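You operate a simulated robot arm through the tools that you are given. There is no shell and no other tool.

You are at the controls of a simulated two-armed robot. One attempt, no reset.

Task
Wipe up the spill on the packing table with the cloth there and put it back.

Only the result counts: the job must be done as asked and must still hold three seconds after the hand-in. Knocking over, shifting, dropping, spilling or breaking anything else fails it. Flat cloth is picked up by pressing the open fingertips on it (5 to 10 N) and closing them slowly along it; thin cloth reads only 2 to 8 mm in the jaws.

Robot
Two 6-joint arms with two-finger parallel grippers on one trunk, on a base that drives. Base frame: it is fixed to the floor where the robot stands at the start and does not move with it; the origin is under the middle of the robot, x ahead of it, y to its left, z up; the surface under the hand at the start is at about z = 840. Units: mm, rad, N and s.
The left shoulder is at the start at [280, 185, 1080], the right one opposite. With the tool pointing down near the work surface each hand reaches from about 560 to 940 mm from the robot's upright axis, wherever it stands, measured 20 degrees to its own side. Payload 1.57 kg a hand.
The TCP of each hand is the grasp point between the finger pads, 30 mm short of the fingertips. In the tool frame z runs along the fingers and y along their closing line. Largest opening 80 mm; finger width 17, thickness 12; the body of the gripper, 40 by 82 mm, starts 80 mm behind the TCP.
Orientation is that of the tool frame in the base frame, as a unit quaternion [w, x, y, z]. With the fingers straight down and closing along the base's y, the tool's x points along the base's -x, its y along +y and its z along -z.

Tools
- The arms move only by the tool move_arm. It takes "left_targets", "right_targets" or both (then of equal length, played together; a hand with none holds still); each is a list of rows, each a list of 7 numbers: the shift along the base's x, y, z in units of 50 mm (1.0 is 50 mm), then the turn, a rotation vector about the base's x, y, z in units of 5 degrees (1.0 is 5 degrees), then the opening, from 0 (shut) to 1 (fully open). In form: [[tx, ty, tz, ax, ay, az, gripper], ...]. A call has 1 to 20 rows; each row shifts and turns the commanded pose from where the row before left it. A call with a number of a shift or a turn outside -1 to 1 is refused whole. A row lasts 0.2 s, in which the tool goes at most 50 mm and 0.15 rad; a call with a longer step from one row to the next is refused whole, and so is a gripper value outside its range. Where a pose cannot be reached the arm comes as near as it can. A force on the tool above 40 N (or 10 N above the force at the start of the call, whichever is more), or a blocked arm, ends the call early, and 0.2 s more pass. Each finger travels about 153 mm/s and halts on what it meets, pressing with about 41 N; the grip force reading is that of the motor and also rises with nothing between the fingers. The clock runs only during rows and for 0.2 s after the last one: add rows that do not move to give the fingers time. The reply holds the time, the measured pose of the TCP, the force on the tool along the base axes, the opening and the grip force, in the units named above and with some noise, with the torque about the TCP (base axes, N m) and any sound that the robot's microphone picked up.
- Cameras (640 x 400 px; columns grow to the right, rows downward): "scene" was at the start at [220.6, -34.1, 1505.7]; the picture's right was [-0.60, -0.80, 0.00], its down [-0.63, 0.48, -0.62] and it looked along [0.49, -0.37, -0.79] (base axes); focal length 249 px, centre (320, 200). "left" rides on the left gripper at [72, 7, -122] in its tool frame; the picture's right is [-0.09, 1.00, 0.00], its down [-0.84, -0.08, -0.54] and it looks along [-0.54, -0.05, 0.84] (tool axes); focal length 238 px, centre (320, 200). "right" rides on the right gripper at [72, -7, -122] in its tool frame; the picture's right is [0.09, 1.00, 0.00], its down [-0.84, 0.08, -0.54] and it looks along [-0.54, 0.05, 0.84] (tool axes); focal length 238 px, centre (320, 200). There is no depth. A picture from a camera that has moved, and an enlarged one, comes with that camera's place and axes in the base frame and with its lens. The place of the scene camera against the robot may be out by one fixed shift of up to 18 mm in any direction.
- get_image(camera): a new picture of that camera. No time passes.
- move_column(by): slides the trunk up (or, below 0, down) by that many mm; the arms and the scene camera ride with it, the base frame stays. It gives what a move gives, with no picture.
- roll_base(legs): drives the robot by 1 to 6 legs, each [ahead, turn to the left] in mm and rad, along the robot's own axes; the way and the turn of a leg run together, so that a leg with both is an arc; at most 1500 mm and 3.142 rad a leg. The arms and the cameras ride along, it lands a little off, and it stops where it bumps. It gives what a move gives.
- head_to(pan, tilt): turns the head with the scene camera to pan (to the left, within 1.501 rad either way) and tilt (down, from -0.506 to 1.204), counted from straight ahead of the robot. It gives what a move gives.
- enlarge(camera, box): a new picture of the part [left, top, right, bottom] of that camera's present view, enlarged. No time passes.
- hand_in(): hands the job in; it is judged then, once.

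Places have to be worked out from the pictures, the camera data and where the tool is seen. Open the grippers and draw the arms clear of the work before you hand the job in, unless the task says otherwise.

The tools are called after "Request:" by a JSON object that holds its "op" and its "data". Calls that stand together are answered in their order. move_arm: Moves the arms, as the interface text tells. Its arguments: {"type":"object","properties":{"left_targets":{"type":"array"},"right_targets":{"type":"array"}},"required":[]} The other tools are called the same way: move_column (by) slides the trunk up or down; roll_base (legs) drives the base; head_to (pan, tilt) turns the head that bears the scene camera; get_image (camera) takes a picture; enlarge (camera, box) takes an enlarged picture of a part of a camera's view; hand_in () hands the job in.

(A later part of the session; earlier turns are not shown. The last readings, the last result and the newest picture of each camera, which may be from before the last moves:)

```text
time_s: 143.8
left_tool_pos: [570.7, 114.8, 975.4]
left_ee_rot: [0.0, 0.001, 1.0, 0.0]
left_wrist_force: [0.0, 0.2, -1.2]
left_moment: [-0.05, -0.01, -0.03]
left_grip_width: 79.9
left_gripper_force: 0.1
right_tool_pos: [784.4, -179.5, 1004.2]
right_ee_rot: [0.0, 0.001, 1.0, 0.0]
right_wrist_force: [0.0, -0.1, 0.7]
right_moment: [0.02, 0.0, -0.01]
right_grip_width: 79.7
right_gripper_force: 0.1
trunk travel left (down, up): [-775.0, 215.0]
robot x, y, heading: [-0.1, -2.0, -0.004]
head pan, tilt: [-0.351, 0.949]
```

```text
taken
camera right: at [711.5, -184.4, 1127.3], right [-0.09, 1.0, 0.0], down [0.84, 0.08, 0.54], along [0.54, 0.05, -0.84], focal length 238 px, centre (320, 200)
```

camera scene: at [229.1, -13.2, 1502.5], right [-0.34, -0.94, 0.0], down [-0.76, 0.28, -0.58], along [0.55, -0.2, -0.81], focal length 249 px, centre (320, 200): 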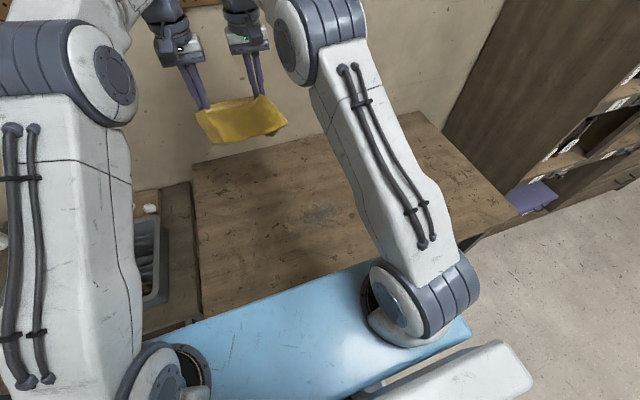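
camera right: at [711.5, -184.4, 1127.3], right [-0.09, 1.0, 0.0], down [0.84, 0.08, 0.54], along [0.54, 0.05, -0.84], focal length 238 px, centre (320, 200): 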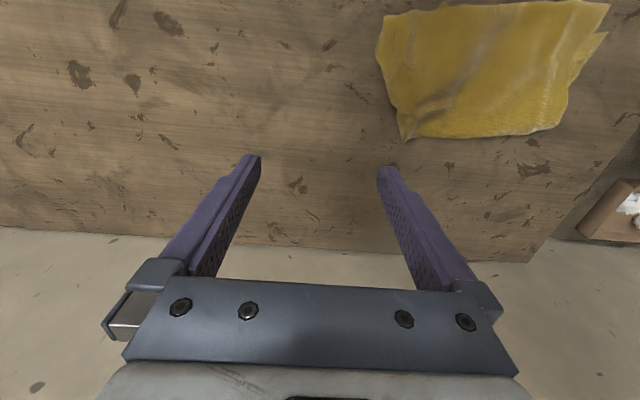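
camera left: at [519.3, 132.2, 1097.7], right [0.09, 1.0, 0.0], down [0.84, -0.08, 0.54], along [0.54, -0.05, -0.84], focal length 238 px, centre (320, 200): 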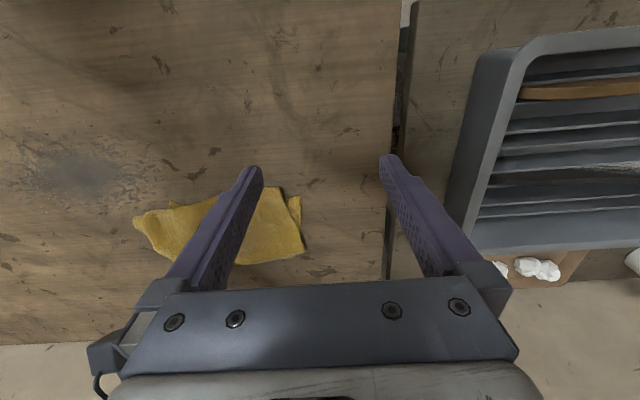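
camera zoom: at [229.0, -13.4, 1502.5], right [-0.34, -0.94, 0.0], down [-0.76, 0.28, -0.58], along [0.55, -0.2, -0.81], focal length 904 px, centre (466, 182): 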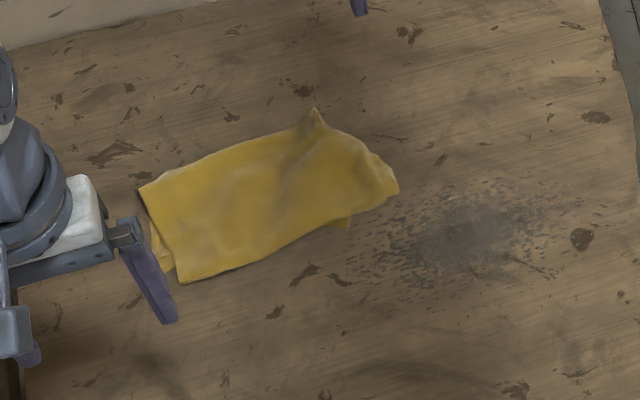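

K2, the far-left true corner at (778, 86), is on top and held as one layer before. I'll pinch it with the left hand at about (764, 58), then lift high to let everything unfold.

Request:
{"op": "move_arm", "data": {"left_targets": [[0.4, -0.1, 0.2, 0, 0, 0, 0.8], [0.8, -0.2, 0, 0, 0, 0, 0.5], [0.8, -0.2, 0, 0, 0, 0, 0.35], [0.8, -0.25, 0, 0, 0, 0, 0.35], [0.7, -0.25, -0.3, 0, 0, 0, 0.35], [0.36, -0.14, -0.6, 0, 0, 0, 0.35], [0, 0, -0.6, 0, 0, 0, 0.35], [0, 0, 0, 0, 0, 0, 0.35], [0, 0, 0, 0, 0, 0, 0.35]]}}

Request:
{"op": "get_image", "data": {"camera": "left"}}

```text
time_s: 145.8
left_tool_pos: [763.8, 56.9, 910.3]
left_ee_rot: [0.0, 0.001, 1.0, 0.0]
left_wrist_force: [0.0, 0.5, -0.3]
left_moment: [-0.04, 0.01, 0.02]
left_grip_width: 28.1
left_gripper_force: 0.0
right_tool_pos: [783.7, -180.1, 1004.2]
right_ee_rot: [0.0, 0.001, 1.0, 0.0]
right_wrist_force: [0.8, 0.2, 0.4]
right_moment: [0.02, -0.04, -0.02]
right_grip_width: 80.0
right_gripper_force: 0.0
trunk travel left (down, up): [-775.0, 215.0]
robot x, y, heading: [-1.8, -1.5, 0.004]
head pan, tilt: [-0.351, 0.949]
```

```text
taken
camera left: at [691.2, 63.3, 1032.1], right [0.09, 1.0, 0.0], down [0.84, -0.08, 0.54], along [0.54, -0.05, -0.84], focal length 238 px, centre (320, 200)
```

left: 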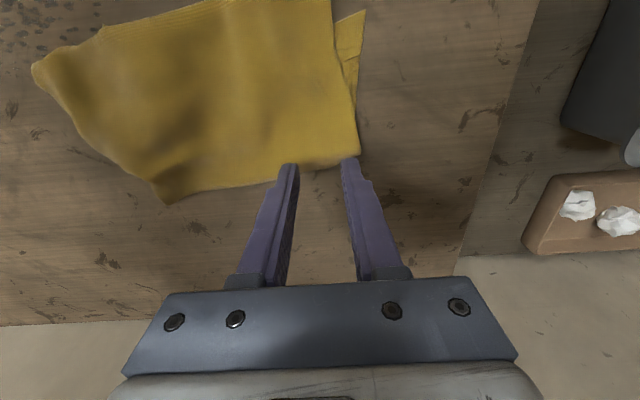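

The fingertips sit just inside K2 and the far edge. I lower and press.

Request:
{"op": "move_arm", "data": {"left_targets": [[0, 0.06, -0.4, 0, 0, 0, 0.35], [0, 0, -0.24, 0, 0, 0, 0.35], [0, 0, -0.08, 0, 0, 0, 0.35], [0, 0, 0, 0, 0, 0, 0.35]]}}

```text
time_s: 146.8
left_tool_pos: [762.1, 59.9, 873.6]
left_ee_rot: [-0.001, 0.001, 1.0, 0.0]
left_wrist_force: [0.6, 0.1, 0.5]
left_moment: [-0.01, 0.0, 0.0]
left_grip_width: 27.7
left_gripper_force: 0.1
right_tool_pos: [782.8, -178.1, 1005.1]
right_ee_rot: [0.0, 0.0, 1.0, 0.0]
right_wrist_force: [0.2, -0.4, -0.5]
right_moment: [0.0, -0.02, -0.03]
right_grip_width: 80.0
right_gripper_force: 0.1
trunk travel left (down, up): [-775.0, 215.0]
robot x, y, heading: [-0.5, 1.8, 0.003]
head pan, tilt: [-0.351, 0.949]
```

Request:
{"op": "move_arm", "data": {"left_targets": [[0, 0, -0.03, 0, 0, 0, 0.35], [0, 0, -0.015, 0, 0, 0, 0.35], [0, 0, 0, 0, 0, 0, 0.35]]}}

```text
time_s: 147.6
left_tool_pos: [763.7, 58.9, 872.0]
left_ee_rot: [0.0, 0.001, 1.0, -0.001]
left_wrist_force: [-0.6, -0.4, 2.8]
left_moment: [0.05, 0.01, 0.01]
left_grip_width: 27.6
left_gripper_force: 0.0
right_tool_pos: [784.8, -179.5, 1004.6]
right_ee_rot: [0.0, 0.001, 1.0, 0.0]
right_wrist_force: [-0.3, -0.4, -0.4]
right_moment: [-0.02, 0.0, -0.01]
right_grip_width: 79.8
right_gripper_force: 0.0
trunk travel left (down, up): [-775.0, 215.0]
robot x, y, heading: [-0.7, 1.7, -0.001]
head pan, tilt: [-0.351, 0.949]
```

Light contact (2.8 N). I press 0.7 mm more and close slowly.

Request:
{"op": "move_arm", "data": {"left_targets": [[0, 0, -0.014, 0, 0, 0, 0.35], [0, 0, 0, 0, 0, 0, 0.32], [0, 0, 0, 0, 0, 0, 0.28], [0, 0, 0, 0, 0, 0, 0.24], [0, 0, 0, 0, 0, 0, 0.2], [0, 0, 0, 0, 0, 0, 0.16], [0, 0, 0, 0, 0, 0, 0.12], [0, 0, 0, 0, 0, 0, 0.08], [0, 0, 0, 0, 0, 0, 0.04], [0, 0, 0, 0, 0, 0, 0], [0, 0, 0, 0, 0, 0, 0], [0, 0, 0, 0, 0, 0, 0]]}}

Request:
{"op": "get_image", "data": {"camera": "left"}}

```text
time_s: 150.2
left_tool_pos: [764.8, 60.4, 871.9]
left_ee_rot: [0.0, 0.001, 1.0, 0.0]
left_wrist_force: [0.5, 1.6, 10.1]
left_moment: [0.12, 0.0, 0.02]
left_grip_width: 2.6
left_gripper_force: 24.4
right_tool_pos: [783.6, -178.9, 1005.8]
right_ee_rot: [0.0, 0.001, 1.0, 0.0]
right_wrist_force: [-0.7, -0.5, 0.4]
right_moment: [0.0, 0.01, -0.01]
right_grip_width: 79.9
right_gripper_force: 0.0
trunk travel left (down, up): [-775.0, 215.0]
robot x, y, heading: [3.1, -1.1, -0.001]
head pan, tilt: [-0.351, 0.949]
```

```text
taken
camera left: at [691.7, 66.2, 994.1], right [0.09, 1.0, 0.0], down [0.84, -0.08, 0.54], along [0.54, -0.05, -0.84], focal length 238 px, centre (320, 200)
```

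left: 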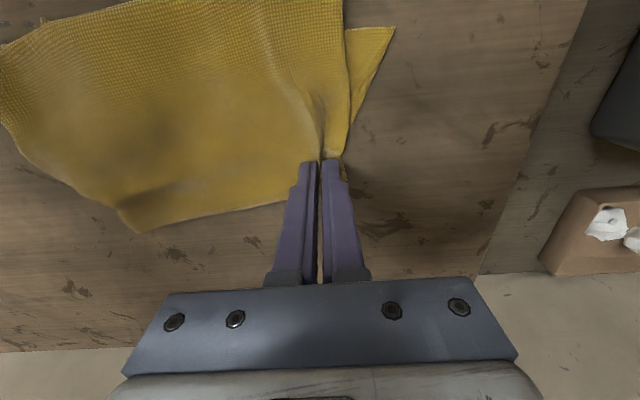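

2.6 mm: a single layer near the corner. I lift the left hand high (about 420 mm) and draw it in, letting the cloth hang fully, while the right hand backs away to the right.

Request:
{"op": "move_arm", "data": {"left_targets": [[0, 0, 0.3, 0, 0, 0, 0], [0, 0, 0.6, 0, 0, 0, 0], [-0.1, 0, 0.8, 0, 0, 0, 0], [-0.2, 0, 0.9, 0, 0, 0, 0], [-0.2, 0, 0.9, 0, 0, 0, 0], [-0.2, 0, 0.9, 0, 0, 0, 0], [-0.2, 0, 0.9, 0, 0, 0, 0], [-0.2, 0, 0.9, 0, 0, 0, 0], [-0.2, 0, 0.9, 0, 0, 0, 0], [-0.2, 0, 0.8, 0, 0, 0, 0], [-0.1, 0, 0.5, 0, 0, 0, 0], [0, 0, 0.2, 0, 0, 0, 0], [0, 0, 0, 0, 0, 0, 0], [0, 0, 0, 0, 0, 0, 0]], "right_targets": [[0, -0.3, 0.2, 0, 0, 0, 1], [-0.1, -0.5, 0.3, 0, 0, 0, 1], [-0.2, -0.5, 0.3, 0, 0, 0, 1], [-0.3, -0.5, 0.3, 0, 0, 0, 1], [-0.3, -0.3, 0.3, 0, 0, 0, 1], [-0.3, -0.2, 0.3, 0, 0, 0, 1], [-0.3, 0, 0.3, 0, 0, 0, 1], [-0.2, 0, 0.2, 0, 0, 0, 1], [0, 0, 0, 0, 0, 0, 1], [0, 0, 0, 0, 0, 0, 1], [0, 0, 0, 0, 0, 0, 1], [0, 0, 0, 0, 0, 0, 1], [0, 0, 0, 0, 0, 0, 1], [0, 0, 0, 0, 0, 0, 1]]}}

Request:
{"op": "get_image", "data": {"camera": "scene"}}

Request:
{"op": "get_image", "data": {"camera": "left"}}

Request:
{"op": "get_image", "data": {"camera": "right"}}

```text
time_s: 153.2
left_tool_pos: [684.2, 58.7, 1300.2]
left_ee_rot: [0.001, 0.001, 1.0, 0.0]
left_wrist_force: [-0.3, 0.1, 0.3]
left_moment: [0.0, 0.01, -0.01]
left_grip_width: 2.6
left_gripper_force: 24.6
right_tool_pos: [697.6, -294.2, 1116.9]
right_ee_rot: [0.0, 0.0, 1.0, 0.0]
right_wrist_force: [0.6, -0.6, -0.4]
right_moment: [0.02, -0.01, -0.04]
right_grip_width: 80.1
right_gripper_force: 0.0
trunk travel left (down, up): [-775.0, 215.0]
robot x, y, heading: [3.8, 5.0, 0.004]
head pan, tilt: [-0.351, 0.949]
```

```text
taken
camera scene: at [229.0, -13.3, 1502.5], right [-0.34, -0.94, 0.0], down [-0.76, 0.28, -0.58], along [0.55, -0.2, -0.81], focal length 249 px, centre (320, 200)
```

scene: 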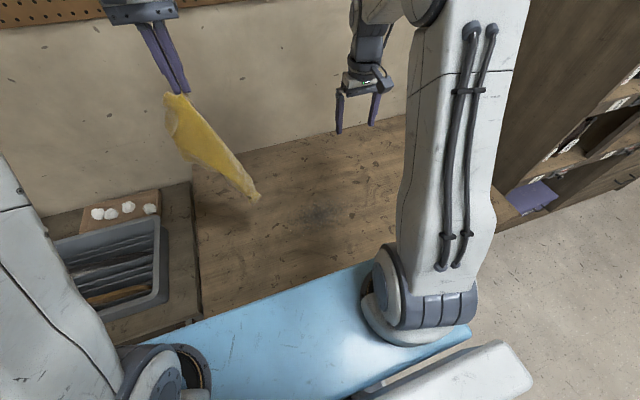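

```text
taken
camera left: at [612.3, 65.0, 1422.7], right [0.09, 1.0, 0.0], down [0.84, -0.08, 0.54], along [0.54, -0.05, -0.84], focal length 238 px, centre (320, 200)
```

left: 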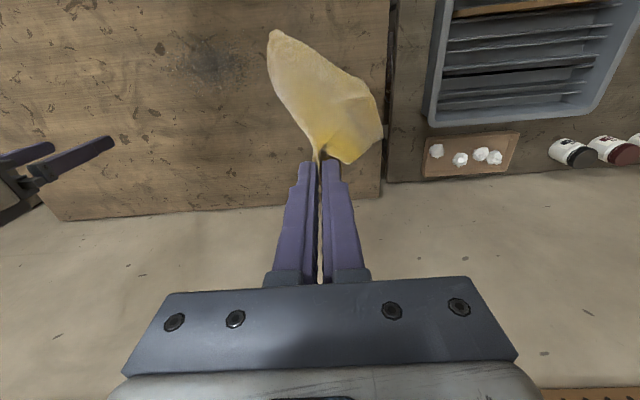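

```text
taken
camera right: at [625.7, -299.1, 1238.0], right [-0.09, 1.0, 0.0], down [0.84, 0.08, 0.54], along [0.54, 0.05, -0.84], focal length 238 px, centre (320, 200)
```

right: 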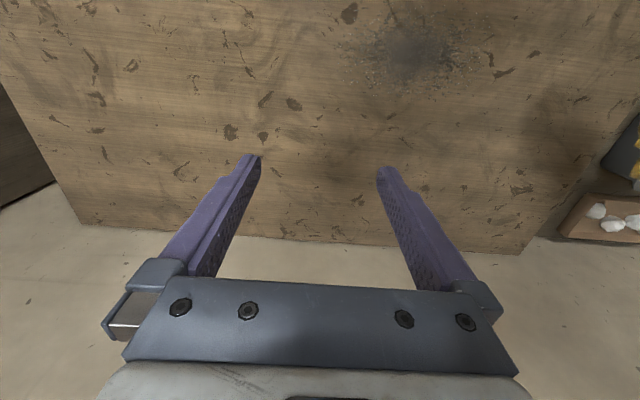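

The cloth hangs free from the corner, fully unfolded along its diagonal. I zoom in to find the side corners.

Request:
{"op": "enlarge", "data": {"camera": "scene", "box": [130, 80, 290, 210]}}

Request:
{"op": "enlarge", "data": {"camera": "left", "box": [240, 10, 420, 180]}}

```text
3.08 times, centred on (210, 145) of scene
camera zoom: at [229.0, -13.3, 1502.5], right [-0.34, -0.94, 0.0], down [-0.76, 0.28, -0.58], along [0.55, -0.2, -0.81], focal length 765 px, centre (658, 369)
```

zoom: 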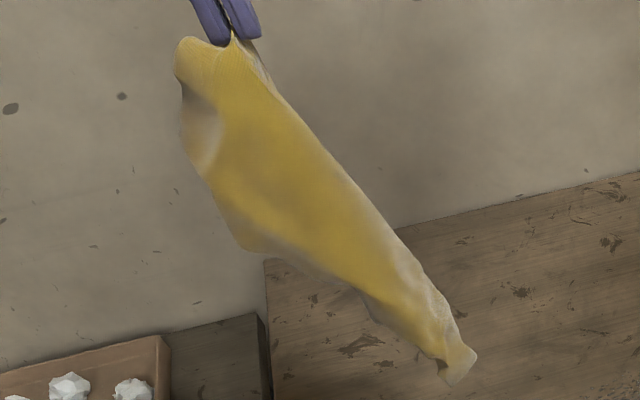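

```text
2.35 times, centred on (330, 95) of left
camera zoom: at [612.3, 65.0, 1422.7], right [0.09, 1.0, 0.0], down [0.84, -0.08, 0.54], along [0.54, -0.05, -0.84], focal length 561 px, centre (296, 447)
```

zoom: 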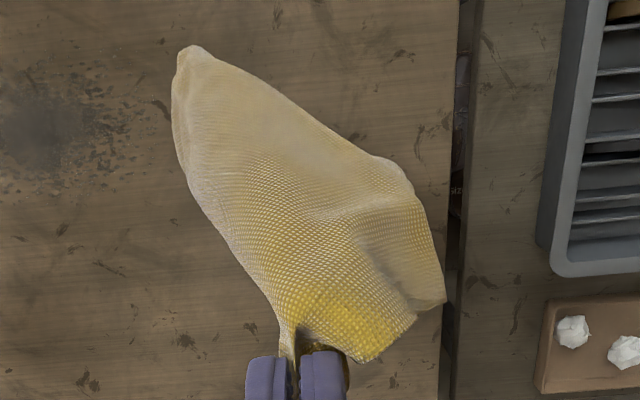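

The lowest tip seems displaced toward the robot, so the cloth may still be swinging. I wait a second and look again.

Request:
{"op": "move_arm", "data": {"left_targets": [[0, 0, 0, 0, 0, 0, 0], [0, 0, 0, 0, 0, 0, 0], [0, 0, 0, 0, 0, 0, 0], [0, 0, 0, 0, 0, 0, 0], [0, 0, 0, 0, 0, 0, 0], [0, 0, 0, 0, 0, 0, 0]]}}

Request:
{"op": "enlarge", "data": {"camera": "scene", "box": [130, 80, 290, 210]}}

Request:
{"op": "enlarge", "data": {"camera": "left", "box": [240, 10, 420, 180]}}

```text
time_s: 154.6
left_tool_pos: [684.6, 58.4, 1300.2]
left_ee_rot: [0.0, 0.001, 1.0, 0.0]
left_wrist_force: [-0.3, -0.4, 0.2]
left_moment: [0.02, -0.01, -0.02]
left_grip_width: 2.4
left_gripper_force: 24.1
right_tool_pos: [697.7, -294.5, 1116.1]
right_ee_rot: [0.0, 0.001, 1.0, 0.0]
right_wrist_force: [-0.4, 0.8, 0.1]
right_moment: [-0.01, 0.01, -0.01]
right_grip_width: 80.0
right_gripper_force: 0.1
trunk travel left (down, up): [-775.0, 215.0]
robot x, y, heading: [2.5, -0.4, 0.0]
head pan, tilt: [-0.351, 0.949]
```

```text
3.08 times, centred on (210, 145) of scene
camera zoom: at [229.0, -13.3, 1502.5], right [-0.34, -0.94, 0.0], down [-0.76, 0.28, -0.58], along [0.55, -0.2, -0.81], focal length 765 px, centre (658, 369)
```

zoom: 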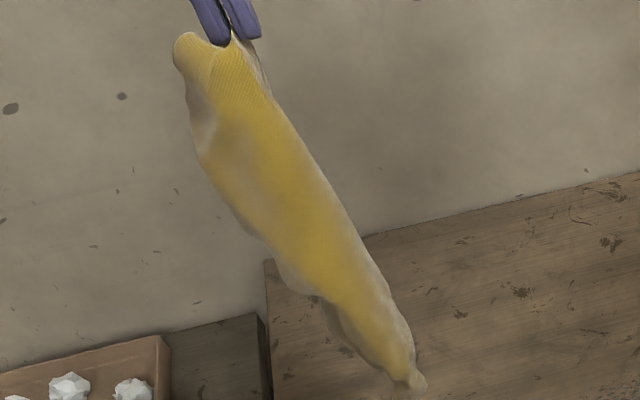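

```text
2.35 times, centred on (330, 95) of left
camera zoom: at [612.3, 65.0, 1422.5], right [0.09, 1.0, 0.0], down [0.84, -0.08, 0.54], along [0.54, -0.05, -0.84], focal length 561 px, centre (296, 447)
```

zoom: 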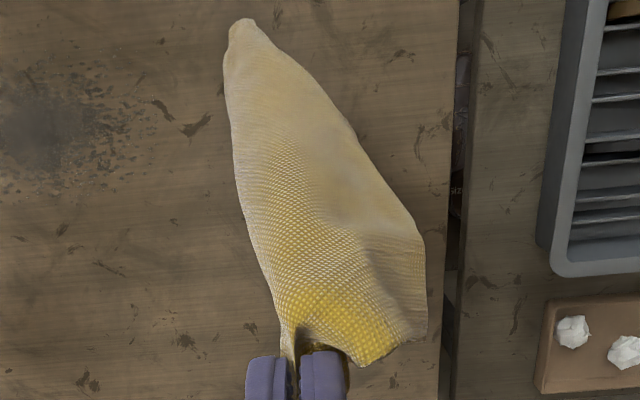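

It is still slowly unrolling and straightening, so gravity is doing the unfolding. I wait three more seconds.

Request:
{"op": "move_arm", "data": {"left_targets": [[0, 0, 0, 0, 0, 0, 0], [0, 0, 0, 0, 0, 0, 0], [0, 0, 0, 0, 0, 0, 0], [0, 0, 0, 0, 0, 0, 0], [0, 0, 0, 0, 0, 0, 0], [0, 0, 0, 0, 0, 0, 0], [0, 0, 0, 0, 0, 0, 0], [0, 0, 0, 0, 0, 0, 0], [0, 0, 0, 0, 0, 0, 0], [0, 0, 0, 0, 0, 0, 0], [0, 0, 0, 0, 0, 0, 0], [0, 0, 0, 0, 0, 0, 0], [0, 0, 0, 0, 0, 0, 0], [0, 0, 0, 0, 0, 0, 0], [0, 0, 0, 0, 0, 0, 0], [0, 0, 0, 0, 0, 0, 0], [0, 0, 0, 0, 0, 0, 0], [0, 0, 0, 0, 0, 0, 0]]}}

Request:
{"op": "enlarge", "data": {"camera": "scene", "box": [130, 80, 290, 210]}}

Request:
{"op": "enlarge", "data": {"camera": "left", "box": [240, 10, 420, 180]}}

```text
time_s: 158.4
left_tool_pos: [684.7, 59.1, 1300.7]
left_ee_rot: [0.001, 0.0, 1.0, 0.0]
left_wrist_force: [0.8, -0.7, -0.6]
left_moment: [0.01, 0.03, 0.01]
left_grip_width: 2.5
left_gripper_force: 23.9
right_tool_pos: [698.8, -294.1, 1114.4]
right_ee_rot: [0.0, 0.001, 1.0, -0.001]
right_wrist_force: [-0.1, 0.4, -0.3]
right_moment: [-0.01, 0.0, -0.01]
right_grip_width: 80.4
right_gripper_force: 0.1
trunk travel left (down, up): [-775.0, 215.0]
robot x, y, heading: [0.6, -2.3, 0.005]
head pan, tilt: [-0.351, 0.949]
```

```text
3.08 times, centred on (210, 145) of scene
camera zoom: at [229.0, -13.3, 1502.5], right [-0.34, -0.94, 0.0], down [-0.76, 0.28, -0.58], along [0.55, -0.2, -0.81], focal length 765 px, centre (658, 369)
```

zoom: 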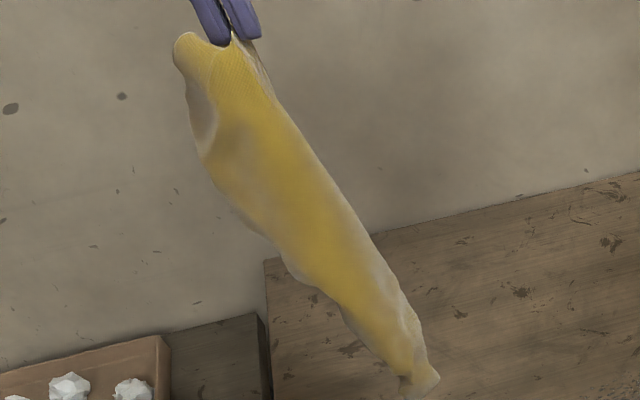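

```text
2.35 times, centred on (330, 95) of left
camera zoom: at [612.3, 65.0, 1422.5], right [0.09, 1.0, 0.0], down [0.84, -0.08, 0.54], along [0.54, -0.05, -0.84], focal length 561 px, centre (296, 447)
```

zoom: 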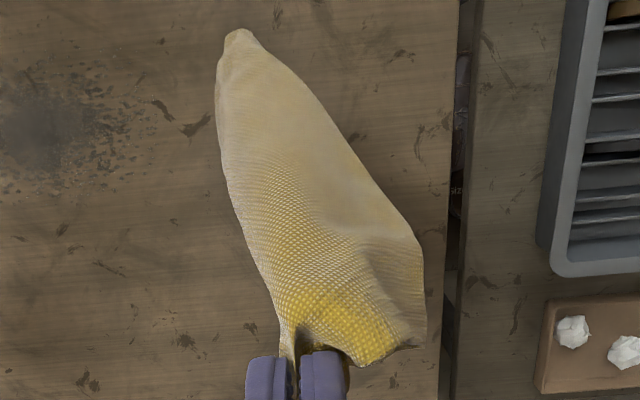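

It is at rest, hanging from K2 along its diagonal. I'll lay it along its original diagonal (opposite corner near (525, -197), K2 near (797, 108)); first the right arm moves well clear to the right, then the left brings the cloth over the near-right start.

Request:
{"op": "move_arm", "data": {"right_targets": [[-0.3, -0.3, 0, 0, 0, 0, 1], [-0.6, -0.5, 0, 0, 0, 0, 1], [-0.7, -0.6, 0, 0, 0, 0, 1], [-0.7, -0.6, 0, 0, 0, 0, 1], [-0.7, -0.6, 0, 0, 0, 0, 1], [-0.7, -0.5, 0, 0, 0, 0, 1], [-0.6, -0.4, 0, 0, 0, 0, 1], [-0.4, -0.2, 0, 0, 0, 0, 1], [0, 0, 0, 0, 0, 0, 1]]}}

Request:
{"op": "move_arm", "data": {"left_targets": [[-0.1, -0.2, 0, 0, 0, 0, 0], [-0.25, -0.45, 0, 0, 0, 0, 0], [-0.4, -0.65, 0, 0, 0, 0, 0], [-0.4, -0.7, 0, 0, 0, 0, 0], [-0.4, -0.7, 0, 0, 0, 0, 0], [-0.4, -0.7, 0, 0, 0, 0, 0], [-0.4, -0.65, 0, 0, 0, 0, 0], [-0.25, -0.4, 0, 0, 0, 0, 0], [-0.1, -0.2, 0, 0, 0, 0, 0], [0, 0, 0, 0, 0, 0, 0], [0, 0, 0, 0, 0, 0, 0], [0, 0, 0, 0, 0, 0, 0]]}}

Request:
{"op": "get_image", "data": {"camera": "scene"}}

Request:
{"op": "get_image", "data": {"camera": "left"}}

```text
time_s: 160.4
left_tool_pos: [685.1, 57.9, 1300.7]
left_ee_rot: [0.0, 0.001, 1.0, 0.0]
left_wrist_force: [0.9, -0.3, -0.6]
left_moment: [0.03, -0.01, 0.02]
left_grip_width: 2.5
left_gripper_force: 23.7
right_tool_pos: [464.6, -479.0, 1116.0]
right_ee_rot: [0.0, 0.001, 1.0, 0.0]
right_wrist_force: [-0.4, 0.1, 0.9]
right_moment: [0.01, -0.01, -0.02]
right_grip_width: 80.0
right_gripper_force: 0.1
trunk travel left (down, up): [-775.0, 215.0]
robot x, y, heading: [-1.5, 1.3, 0.003]
head pan, tilt: [-0.351, 0.949]
```

```text
time_s: 163.0
left_tool_pos: [549.3, -172.6, 1299.4]
left_ee_rot: [0.001, 0.001, 1.0, -0.001]
left_wrist_force: [-0.3, -1.2, -0.2]
left_moment: [0.0, 0.03, 0.01]
left_grip_width: 2.5
left_gripper_force: 23.9
right_tool_pos: [464.6, -478.7, 1115.2]
right_ee_rot: [-0.001, 0.001, 1.0, 0.0]
right_wrist_force: [-0.4, -0.7, 0.0]
right_moment: [-0.01, -0.01, 0.0]
right_grip_width: 80.2
right_gripper_force: 0.0
trunk travel left (down, up): [-775.0, 215.0]
robot x, y, heading: [0.4, 2.5, 0.005]
head pan, tilt: [-0.351, 0.949]
```

```text
taken
camera scene: at [229.0, -13.3, 1502.5], right [-0.34, -0.94, 0.0], down [-0.76, 0.28, -0.58], along [0.55, -0.2, -0.81], focal length 249 px, centre (320, 200)
```

scene: 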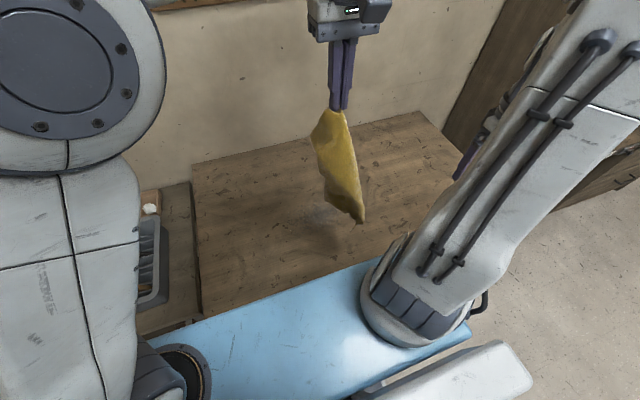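

```text
taken
camera left: at [477.8, -166.9, 1421.4], right [0.09, 1.0, 0.0], down [0.84, -0.08, 0.54], along [0.54, -0.05, -0.84], focal length 238 px, centre (320, 200)
```

left: 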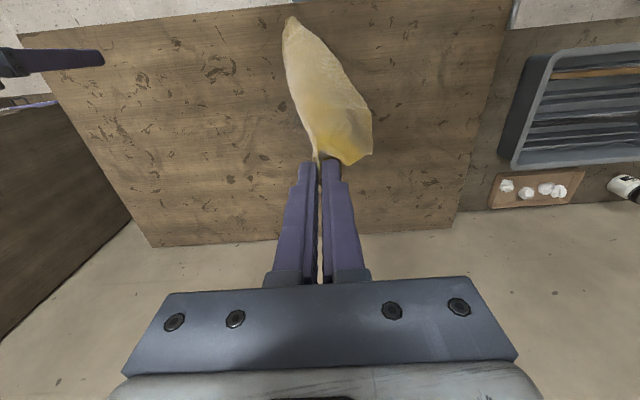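

The lower tip hangs about 110 mm nearer to me than the hand, so I shift +85 mm in x first, lower until the tip touches, then lay toward (775, 85).

Request:
{"op": "move_arm", "data": {"left_targets": [[0.3, 0, 0, 0, 0, 0, 0], [0.6, 0, 0, 0, 0, 0, 0], [0.6, 0, -0.2, 0, 0, 0, 0], [0.2, 0, -0.5, 0, 0, 0, 0], [0, 0, -0.5, 0, 0, 0, 0], [0.1, 0.2, -0.6, 0, 0, 0, 0], [0.23, 0.42, -0.6, 0, 0, 0, 0], [0.23, 0.42, -0.6, 0, 0, 0, 0], [0.23, 0.42, -0.6, 0, 0, 0, 0], [0.23, 0.42, -0.6, 0, 0, 0, 0], [0.23, 0.42, -0.6, 0, 0, 0, 0], [0.23, 0.42, -0.6, 0, 0, 0, 0], [0.23, 0.42, -0.6, 0, 0, 0, 0], [0.23, 0.42, -0.6, 0, 0, 0, 0], [0.23, 0.42, -0.6, 0, 0, 0, 0], [0.23, 0.42, -0.55, 0, 0, 0, 0], [0.23, 0.42, -0.4, 0, 0, 0, 0], [0.2, 0.4, -0.1, 0, 0, 0, 0], [0, 0, 0, 0, 0, 0, 0]]}}

Request:
{"op": "get_image", "data": {"camera": "scene"}}

Request:
{"op": "get_image", "data": {"camera": "left"}}

```text
time_s: 167.0
left_tool_pos: [774.4, 83.9, 887.8]
left_ee_rot: [0.0, 0.002, 1.0, 0.0]
left_wrist_force: [0.5, -0.4, -0.1]
left_moment: [-0.02, 0.02, 0.0]
left_grip_width: 2.5
left_gripper_force: 24.0
right_tool_pos: [465.0, -478.5, 1116.4]
right_ee_rot: [-0.001, 0.001, 1.0, 0.0]
right_wrist_force: [0.3, 0.1, 0.4]
right_moment: [-0.01, 0.01, 0.0]
right_grip_width: 79.7
right_gripper_force: 0.1
trunk travel left (down, up): [-775.0, 215.0]
robot x, y, heading: [-0.0, 2.5, -0.001]
head pan, tilt: [-0.351, 0.949]
```

```text
taken
camera scene: at [229.1, -13.2, 1502.4], right [-0.34, -0.94, 0.0], down [-0.76, 0.28, -0.58], along [0.55, -0.2, -0.81], focal length 249 px, centre (320, 200)
```

scene: 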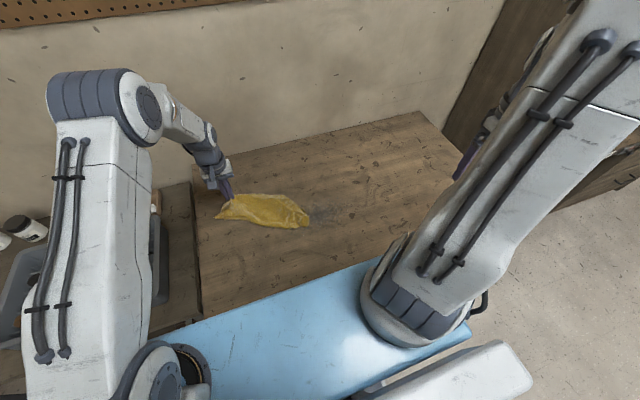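

```text
taken
camera left: at [701.8, 91.8, 1009.3], right [0.09, 1.0, 0.0], down [0.84, -0.08, 0.54], along [0.54, -0.05, -0.84], focal length 238 px, centre (320, 200)
```

left: 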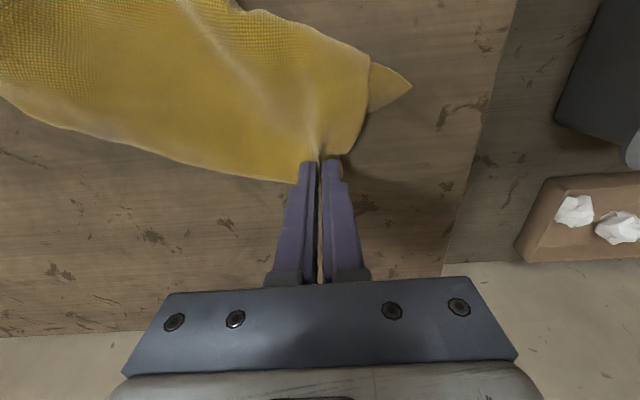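

The cloth is laid out diagonally. I zoom in to see its outline.

Request:
{"op": "enlarge", "data": {"camera": "scene", "box": [190, 150, 330, 250]}}

Request:
{"op": "enlarge", "data": {"camera": "left", "box": [0, 0, 440, 200]}}

Request:
{"op": "get_image", "data": {"camera": "right"}}

```text
4.00 times, centred on (260, 200) of scene
camera zoom: at [229.1, -13.2, 1502.4], right [-0.34, -0.94, 0.0], down [-0.76, 0.28, -0.58], along [0.55, -0.2, -0.81], focal length 995 px, centre (560, 200)
```

zoom: 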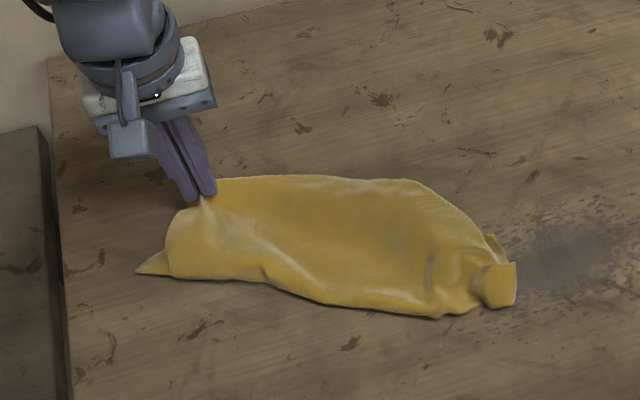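

```text
1.45 times, centred on (220, 100) of left
camera zoom: at [701.8, 91.8, 1009.3], right [0.09, 1.0, 0.0], down [0.84, -0.08, 0.54], along [0.54, -0.05, -0.84], focal length 347 px, centre (466, 346)
```

zoom: 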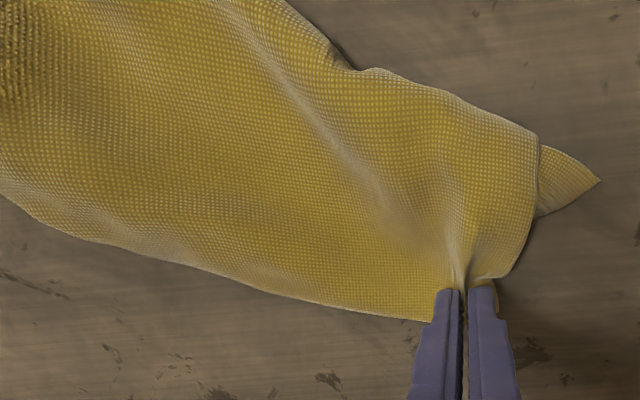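

```text
taken
camera right: at [391.9, -484.1, 1238.1], right [-0.09, 1.0, 0.0], down [0.84, 0.08, 0.54], along [0.54, 0.05, -0.84], focal length 238 px, centre (320, 200)
```

right: 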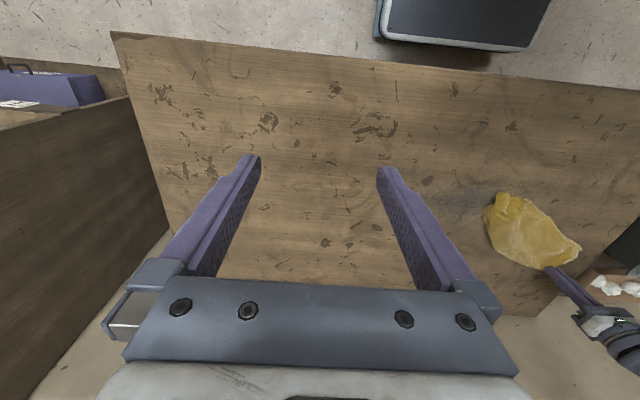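

Reading the outline, the left tip at (729, 149) and the right tip near (627, -120) look like the two true corners of one edge (288 mm apart, about the edge length). If I take both tips, the cloth will hang open. I release K2 gently and bring both hands to look closely at the two tips.

Request:
{"op": "move_arm", "data": {"left_targets": [[0, 0, -0.2, 0, 0, 0, 0], [0, 0, 0, 0, 0, 0, 0.2], [0, 0, 0, 0, 0, 0, 0.4], [0, 0, 0.4, 0, 0, 0, 0.4], [-0.2, 0, 0.7, 0, 0, 0, 0.6], [-0.5, 0.2, 0.6, 0, 0, 0, 1], [-0.7, 0.4, 0.2, 0, 0, 0, 1], [-0.7, 0.4, 0, 0, 0, 0, 1], [-0.4, 0.2, 0, 0, 0, 0, 1], [0, 0, 0, 0, 0, 0, 1]], "right_targets": [[0.1, 0.3, 0, 0, 0, 0, 1], [0.1, 0.6, -0.1, 0, 0, 0, 1], [0.1, 0.8, -0.2, 0, 0, 0, 1], [0.1, 0.8, -0.3, 0, 0, 0, 1], [0.1, 0.8, -0.3, 0, 0, 0, 1], [0.1, 0.8, -0.3, 0, 0, 0, 1], [0.1, 0.8, -0.3, 0, 0, 0, 1], [0.1, 0.8, -0.3, 0, 0, 0, 1], [0.1, 0.6, -0.2, 0, 0, 0, 1], [0, 0, 0, 0, 0, 0, 1]]}}

Request:
{"op": "get_image", "data": {"camera": "left"}}

Request:
{"op": "get_image", "data": {"camera": "right"}}

Request:
{"op": "enlarge", "data": {"camera": "scene", "box": [190, 150, 330, 250]}}

```text
time_s: 169.2
left_tool_pos: [648.3, 145.6, 971.8]
left_ee_rot: [-0.001, 0.001, 1.0, 0.001]
left_wrist_force: [-0.6, 0.7, 0.5]
left_moment: [-0.02, 0.0, -0.01]
left_grip_width: 80.1
left_gripper_force: 0.0
right_tool_pos: [521.7, -169.4, 1020.1]
right_ee_rot: [0.0, 0.001, 1.0, 0.0]
right_wrist_force: [-0.3, -0.3, -0.3]
right_moment: [0.0, 0.02, 0.04]
right_grip_width: 80.2
right_gripper_force: 0.0
right hand out of reach, approached as far as the arm can: row 7, 8
trunk travel left (down, up): [-775.0, 215.0]
robot x, y, heading: [-2.0, 4.7, 0.002]
head pan, tilt: [-0.351, 0.949]
```

```text
taken
camera left: at [576.0, 151.9, 1093.6], right [0.09, 1.0, 0.0], down [0.84, -0.08, 0.54], along [0.54, -0.05, -0.84], focal length 238 px, centre (320, 200)
```

left: 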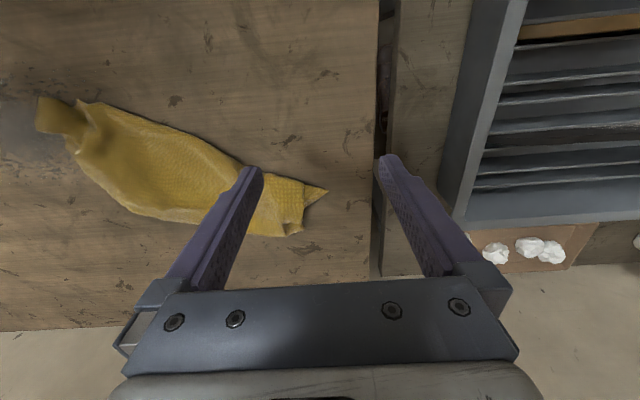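

```text
taken
camera right: at [449.0, -173.7, 1142.5], right [-0.09, 1.0, 0.0], down [0.84, 0.08, 0.54], along [0.54, 0.05, -0.84], focal length 238 px, centre (320, 200)
```

right: 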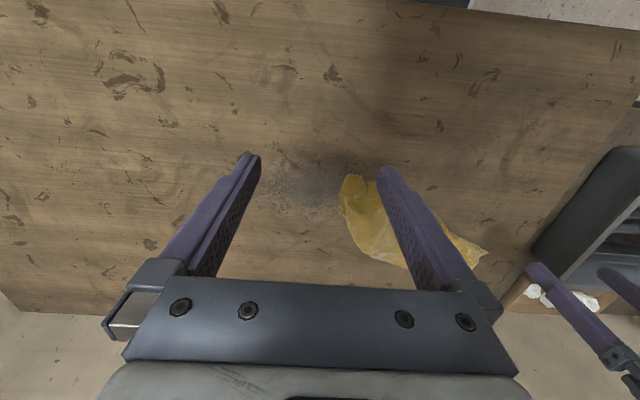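

```text
4.00 times, centred on (260, 200) of scene
camera zoom: at [229.0, -13.0, 1502.5], right [-0.34, -0.94, 0.0], down [-0.76, 0.28, -0.58], along [0.55, -0.2, -0.81], focal length 995 px, centre (560, 200)
```

zoom: 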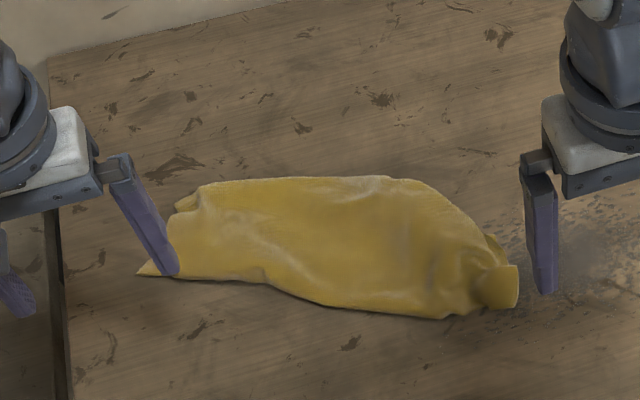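

I enlarge the left camera's view of both tips.

Request:
{"op": "enlarge", "data": {"camera": "left", "box": [20, 70, 180, 190]}}

Request:
{"op": "enlarge", "data": {"camera": "left", "box": [220, 140, 380, 260]}}

Request:
{"op": "enlarge", "data": {"camera": "right", "box": [300, 140, 520, 280]}}

```text
3.33 times, centred on (100, 130) of left
camera zoom: at [576.0, 151.9, 1093.6], right [0.09, 1.0, 0.0], down [0.84, -0.08, 0.54], along [0.54, -0.05, -0.84], focal length 794 px, centre (1053, 433)
```

zoom: 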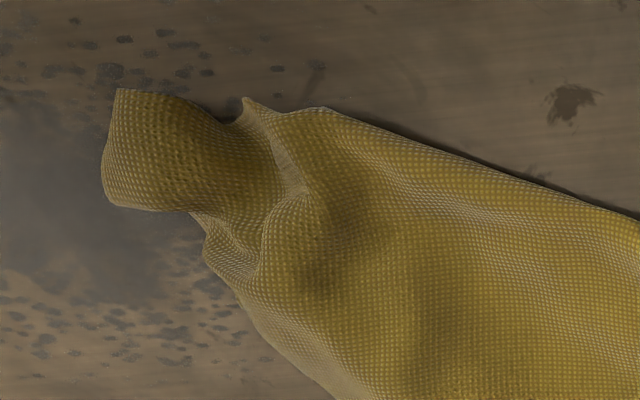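

```text
3.33 times, centred on (300, 200) of left
camera zoom: at [576.0, 151.9, 1093.6], right [0.09, 1.0, 0.0], down [0.84, -0.08, 0.54], along [0.54, -0.05, -0.84], focal length 794 px, centre (387, 200)
```

zoom: 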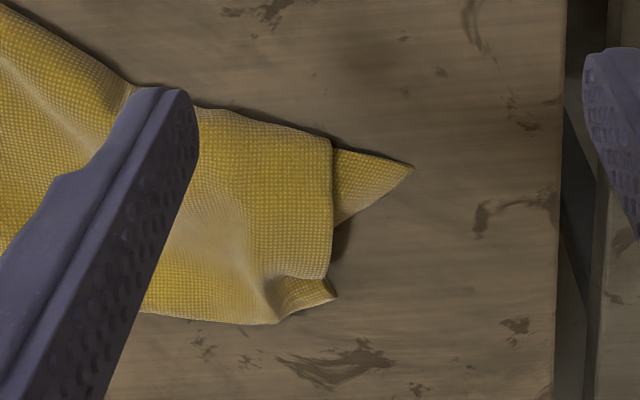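

```text
2.86 times, centred on (410, 210) of right
camera zoom: at [449.0, -173.7, 1142.5], right [-0.09, 1.0, 0.0], down [0.84, 0.08, 0.54], along [0.54, 0.05, -0.84], focal length 681 px, centre (63, 171)
```

zoom: 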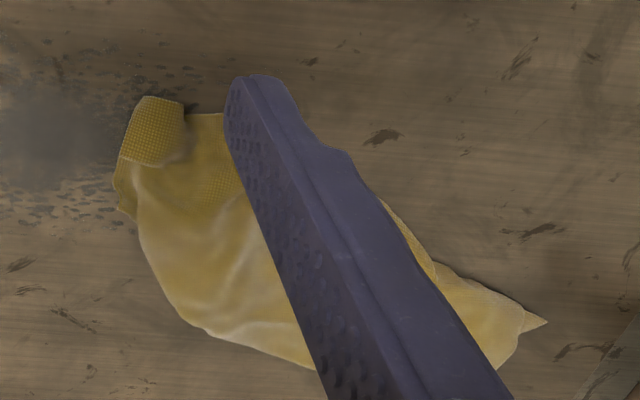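

The left tip at (726, 147) is a true corner in a single layer. Pressing-and-dragging worked before until I let the pressure drop, so I'll do it again without the anchor: left hand closed, above (729, 131).

Request:
{"op": "move_arm", "data": {"left_targets": [[0.4, -0.05, 0, 0, 0, 0, 0.5], [0.6, -0.1, -0.2, 0, 0, 0, 0], [0.5, -0.1, -0.6, 0, 0, 0, 0], [0.12, -0.05, -0.7, 0, 0, 0, 0], [0, 0, -0.3, 0, 0, 0, 0], [0, 0, 0, 0, 0, 0, 0]], "right_targets": [[0, -0.2, 0.2, 0, 0, 0, 1], [0, -0.5, 0.3, 0, 0, 0, 1], [0, -0.5, 0.2, 0, 0, 0, 1], [0, -0.3, 0, 0, 0, 0, 1], [0, 0, 0, 0, 0, 0, 1], [0, 0, 0, 0, 0, 0, 1]]}}

Request:
{"op": "get_image", "data": {"camera": "left"}}

```text
time_s: 170.6
left_tool_pos: [730.5, 132.9, 883.6]
left_ee_rot: [0.0, 0.001, 1.0, 0.0]
left_wrist_force: [-0.2, 0.3, -0.6]
left_moment: [-0.01, -0.01, 0.01]
left_grip_width: 0.0
left_gripper_force: 21.0
right_tool_pos: [523.5, -242.0, 1056.6]
right_ee_rot: [0.0, 0.001, 1.0, 0.0]
right_wrist_force: [-0.1, 0.0, 0.0]
right_moment: [0.02, 0.0, -0.01]
right_grip_width: 79.9
right_gripper_force: 0.0
trunk travel left (down, up): [-775.0, 215.0]
robot x, y, heading: [4.0, -1.2, -0.005]
head pan, tilt: [-0.351, 0.949]
```

```text
taken
camera left: at [657.7, 138.9, 1005.1], right [0.09, 1.0, 0.0], down [0.84, -0.08, 0.54], along [0.54, -0.05, -0.84], focal length 238 px, centre (320, 200)
```

left: 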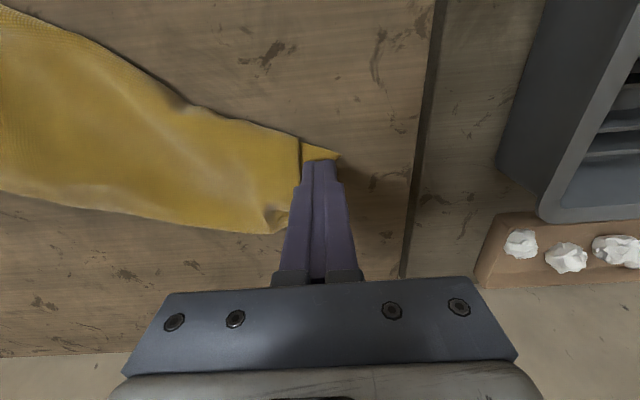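

The tip lies right under the fingertips. I lower to contact with a 3 mm shift toward me.

Request:
{"op": "move_arm", "data": {"left_targets": [[-0.06, 0, -0.14, 0, 0, 0, 0], [0, 0, -0.08, 0, 0, 0, 0], [0, 0, -0.02, 0, 0, 0, 0], [0, 0, 0, 0, 0, 0, 0]]}}

```text
time_s: 171.6
left_tool_pos: [728.2, 132.5, 871.7]
left_ee_rot: [0.0, 0.001, 1.0, 0.0]
left_wrist_force: [-0.2, -0.1, 0.8]
left_moment: [-0.01, -0.02, -0.01]
left_grip_width: 0.1
left_gripper_force: 21.4
right_tool_pos: [523.5, -241.7, 1056.8]
right_ee_rot: [0.0, 0.001, 1.0, -0.001]
right_wrist_force: [-0.1, -0.7, -0.2]
right_moment: [-0.03, 0.03, -0.02]
right_grip_width: 80.2
right_gripper_force: 0.1
trunk travel left (down, up): [-775.0, 215.0]
robot x, y, heading: [-3.3, -0.6, -0.002]
head pan, tilt: [-0.351, 0.949]
```

Contact starting. I press 1.5 mm more, then drag 60 mm toward me with steady pressure.

Request:
{"op": "move_arm", "data": {"left_targets": [[0, 0, -0.02, 0, 0, 0, 0], [0, 0, -0.012, 0, 0, 0, 0], [-0.1, 0, 0, 0, 0, 0, 0], [-0.2, 0, 0, 0, 0, 0, 0], [-0.2, 0, 0, 0, 0, 0, 0], [-0.2, 0, 0, 0, 0, 0, 0], [-0.2, 0, 0, 0, 0, 0, 0], [-0.2, 0, 0, 0, 0, 0, 0], [-0.1, 0, 0, 0, 0, 0, 0]]}}

Request:
{"op": "get_image", "data": {"camera": "left"}}

Request:
{"op": "enlarge", "data": {"camera": "scene", "box": [190, 150, 330, 250]}}

```text
time_s: 173.6
left_tool_pos: [669.8, 131.4, 871.3]
left_ee_rot: [0.004, 0.0, 1.0, -0.001]
left_wrist_force: [9.3, -0.3, 35.6]
left_moment: [-0.04, -0.18, -0.02]
left_grip_width: 0.3
left_gripper_force: 21.4
right_tool_pos: [522.8, -242.1, 1055.5]
right_ee_rot: [0.0, 0.001, 1.0, 0.0]
right_wrist_force: [0.4, 0.5, -0.6]
right_moment: [0.01, -0.01, -0.03]
right_grip_width: 80.0
right_gripper_force: 0.0
trunk travel left (down, up): [-775.0, 215.0]
robot x, y, heading: [-0.0, -1.0, -0.001]
head pan, tilt: [-0.351, 0.949]
```

```text
taken
camera left: at [596.8, 138.2, 992.6], right [0.09, 1.0, 0.0], down [0.83, -0.08, 0.55], along [0.55, -0.05, -0.84], focal length 238 px, centre (320, 200)
```

left: 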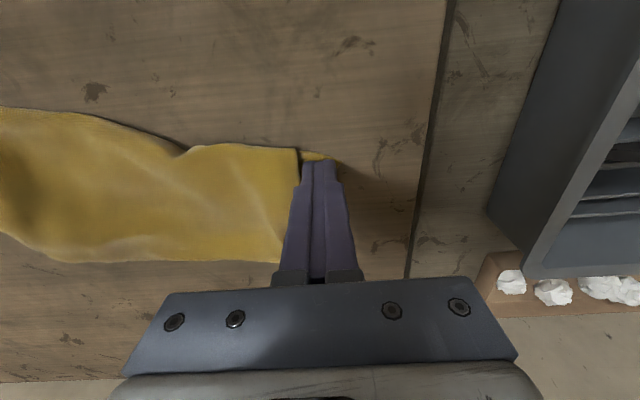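

```text
4.00 times, centred on (260, 200) of scene
camera zoom: at [228.1, -13.5, 1503.1], right [-0.34, -0.94, 0.0], down [-0.76, 0.28, -0.58], along [0.55, -0.2, -0.81], focal length 995 px, centre (560, 200)
```

zoom: 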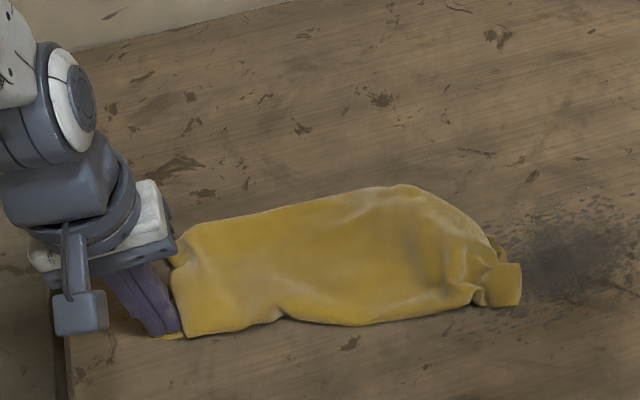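

The whole stack slid along, which also brought it nearer home: it now spans about x 618–735, y -119 to 125. Instead of unfolding further by friction, I'll take its curled right end with the right hand and pull it in -y by about 55 mm, which straightens it and centres it. The left hand lifts off first while the right moves over (630, -98).

Request:
{"op": "move_arm", "data": {"left_targets": [[0, 0, 0.2, 0, 0, 0, 0], [0, 0.2, 0.6, 0, 0, 0, 0], [0, 0.4, 0.8, 0, 0, 0, 0.5], [0, 0.5, 0.7, 0, 0, 0, 1], [0, 0.5, 0.5, 0, 0, 0, 1], [0, 0.2, 0.2, 0, 0, 0, 1], [0, 0, 0, 0, 0, 0, 1], [0, 0, 0, 0, 0, 0, 1]], "right_targets": [[0.2, 0.3, 0, 0, 0, 0, 0.7], [0.4, 0.5, -0.3, 0, 0, 0, 0.4], [0.4, 0.6, -0.5, 0, 0, 0, 0.3], [0.4, 0.6, -0.6, 0, 0, 0, 0.3], [0.4, 0.5, -0.6, 0, 0, 0, 0.3], [0.3, 0.4, -0.6, 0, 0, 0, 0.3], [0.04, 0, -0.4, 0, 0, 0, 0.3], [0, 0, 0, 0, 0, 0, 0.3]]}}

Request:
{"op": "get_image", "data": {"camera": "right"}}

Request:
{"op": "get_image", "data": {"camera": "left"}}

Request:
{"op": "enlarge", "data": {"camera": "scene", "box": [190, 150, 330, 250]}}

```text
time_s: 175.4
left_tool_pos: [668.6, 224.2, 1019.8]
left_ee_rot: [0.0, 0.001, 1.0, -0.001]
left_wrist_force: [0.2, 0.1, -0.4]
left_moment: [-0.02, 0.0, -0.01]
left_grip_width: 80.1
left_gripper_force: 0.1
right_tool_pos: [630.8, -95.5, 905.1]
right_ee_rot: [-0.001, 0.001, 1.0, 0.0]
right_wrist_force: [-0.2, -0.1, -0.1]
right_moment: [0.0, 0.06, 0.01]
right_grip_width: 23.9
right_gripper_force: 0.0
trunk travel left (down, up): [-775.0, 215.0]
robot x, y, heading: [-2.3, -0.8, 0.001]
head pan, tilt: [-0.351, 0.949]
```

```text
taken
camera right: at [557.5, -100.0, 1026.6], right [-0.09, 1.0, 0.0], down [0.84, 0.08, 0.54], along [0.54, 0.05, -0.84], focal length 238 px, centre (320, 200)
```

right: 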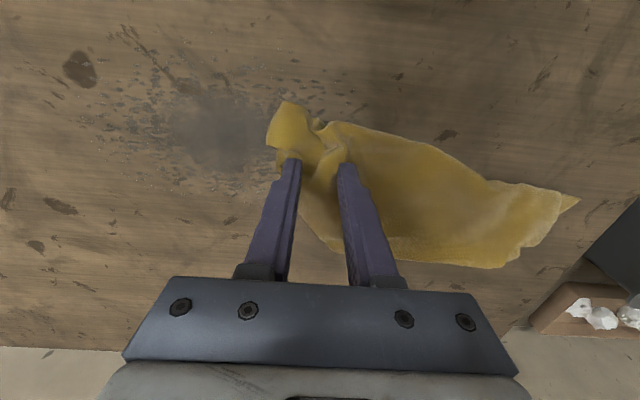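

```text
taken
camera left: at [596.9, 231.2, 1141.7], right [0.09, 1.0, 0.0], down [0.84, -0.08, 0.54], along [0.54, -0.05, -0.84], focal length 238 px, centre (320, 200)
```

left: 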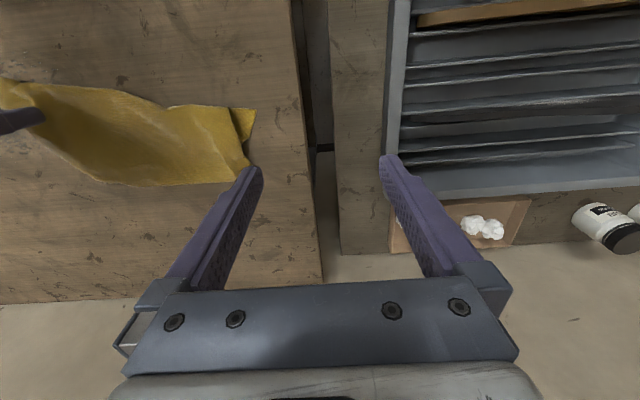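

```text
4.00 times, centred on (260, 200) of scene
camera zoom: at [229.2, -13.2, 1502.4], right [-0.34, -0.94, 0.0], down [-0.76, 0.28, -0.58], along [0.55, -0.2, -0.81], focal length 995 px, centre (560, 200)
```

zoom: 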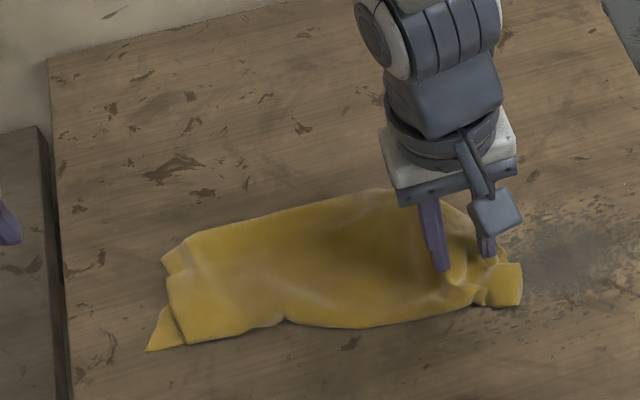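

The left end is now opening (K1 at the near side, K2 at the far side). The curled right end flap is at about (592–628, -135 to -100), so I move to (612, -116) and lower.

Request:
{"op": "move_arm", "data": {"right_targets": [[-0.38, -0.4, 0, 0, 0, 0, 0.28], [0, 0, -0.3, 0, 0, 0, 0.28], [0, 0, -0.2, 0, 0, 0, 0.28], [0, 0, 0, 0, 0, 0, 0.28]]}}

Request:
{"op": "get_image", "data": {"camera": "right"}}

```text
time_s: 176.4
left_tool_pos: [669.6, 224.7, 1021.0]
left_ee_rot: [0.0, 0.001, 1.0, 0.0]
left_wrist_force: [0.5, 0.1, -1.0]
left_moment: [0.01, -0.02, -0.03]
left_grip_width: 80.0
left_gripper_force: 0.1
right_tool_pos: [609.9, -117.7, 880.5]
right_ee_rot: [0.0, 0.001, 1.0, 0.0]
right_wrist_force: [0.0, 0.5, 0.7]
right_moment: [0.01, 0.01, 0.02]
right_grip_width: 22.2
right_gripper_force: 0.0
trunk travel left (down, up): [-775.0, 215.0]
robot x, y, heading: [0.4, -1.4, 0.0]
head pan, tilt: [-0.351, 0.949]
```

```text
taken
camera right: at [537.7, -122.1, 1002.7], right [-0.09, 1.0, 0.0], down [0.84, 0.08, 0.54], along [0.54, 0.05, -0.84], focal length 238 px, centre (320, 200)
```

right: 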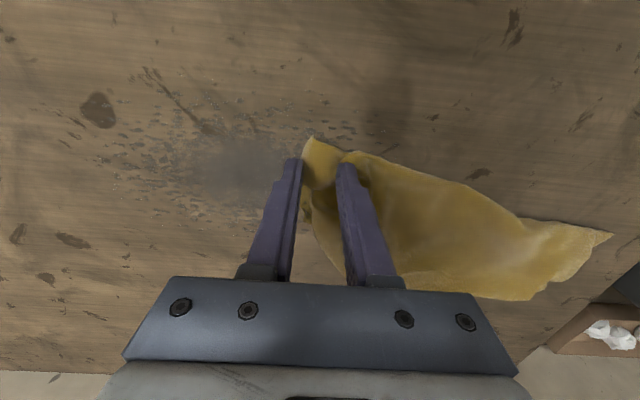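

The flap is between the fingers. I shift 4 mm in +y, lower to light contact, and close slowly.

Request:
{"op": "move_arm", "data": {"right_targets": [[0, 0.08, -0.06, 0, 0, 0, 0.28], [0, 0, -0.06, 0, 0, 0, 0.28], [0, 0, -0.03, 0, 0, 0, 0.28], [0, 0, 0, 0, 0, 0, 0.28]]}}

```text
time_s: 177.4
left_tool_pos: [669.6, 223.9, 1020.7]
left_ee_rot: [0.0, 0.001, 1.0, 0.0]
left_wrist_force: [0.5, -0.8, 0.2]
left_moment: [-0.02, -0.01, -0.01]
left_grip_width: 80.3
left_gripper_force: 0.1
right_tool_pos: [611.1, -113.2, 874.5]
right_ee_rot: [0.0, 0.001, 1.0, -0.001]
right_wrist_force: [0.0, 0.1, 0.8]
right_moment: [0.04, 0.03, 0.02]
right_grip_width: 22.4
right_gripper_force: 0.0
trunk travel left (down, up): [-775.0, 215.0]
robot x, y, heading: [0.4, 0.3, -0.0]
head pan, tilt: [-0.351, 0.949]
```

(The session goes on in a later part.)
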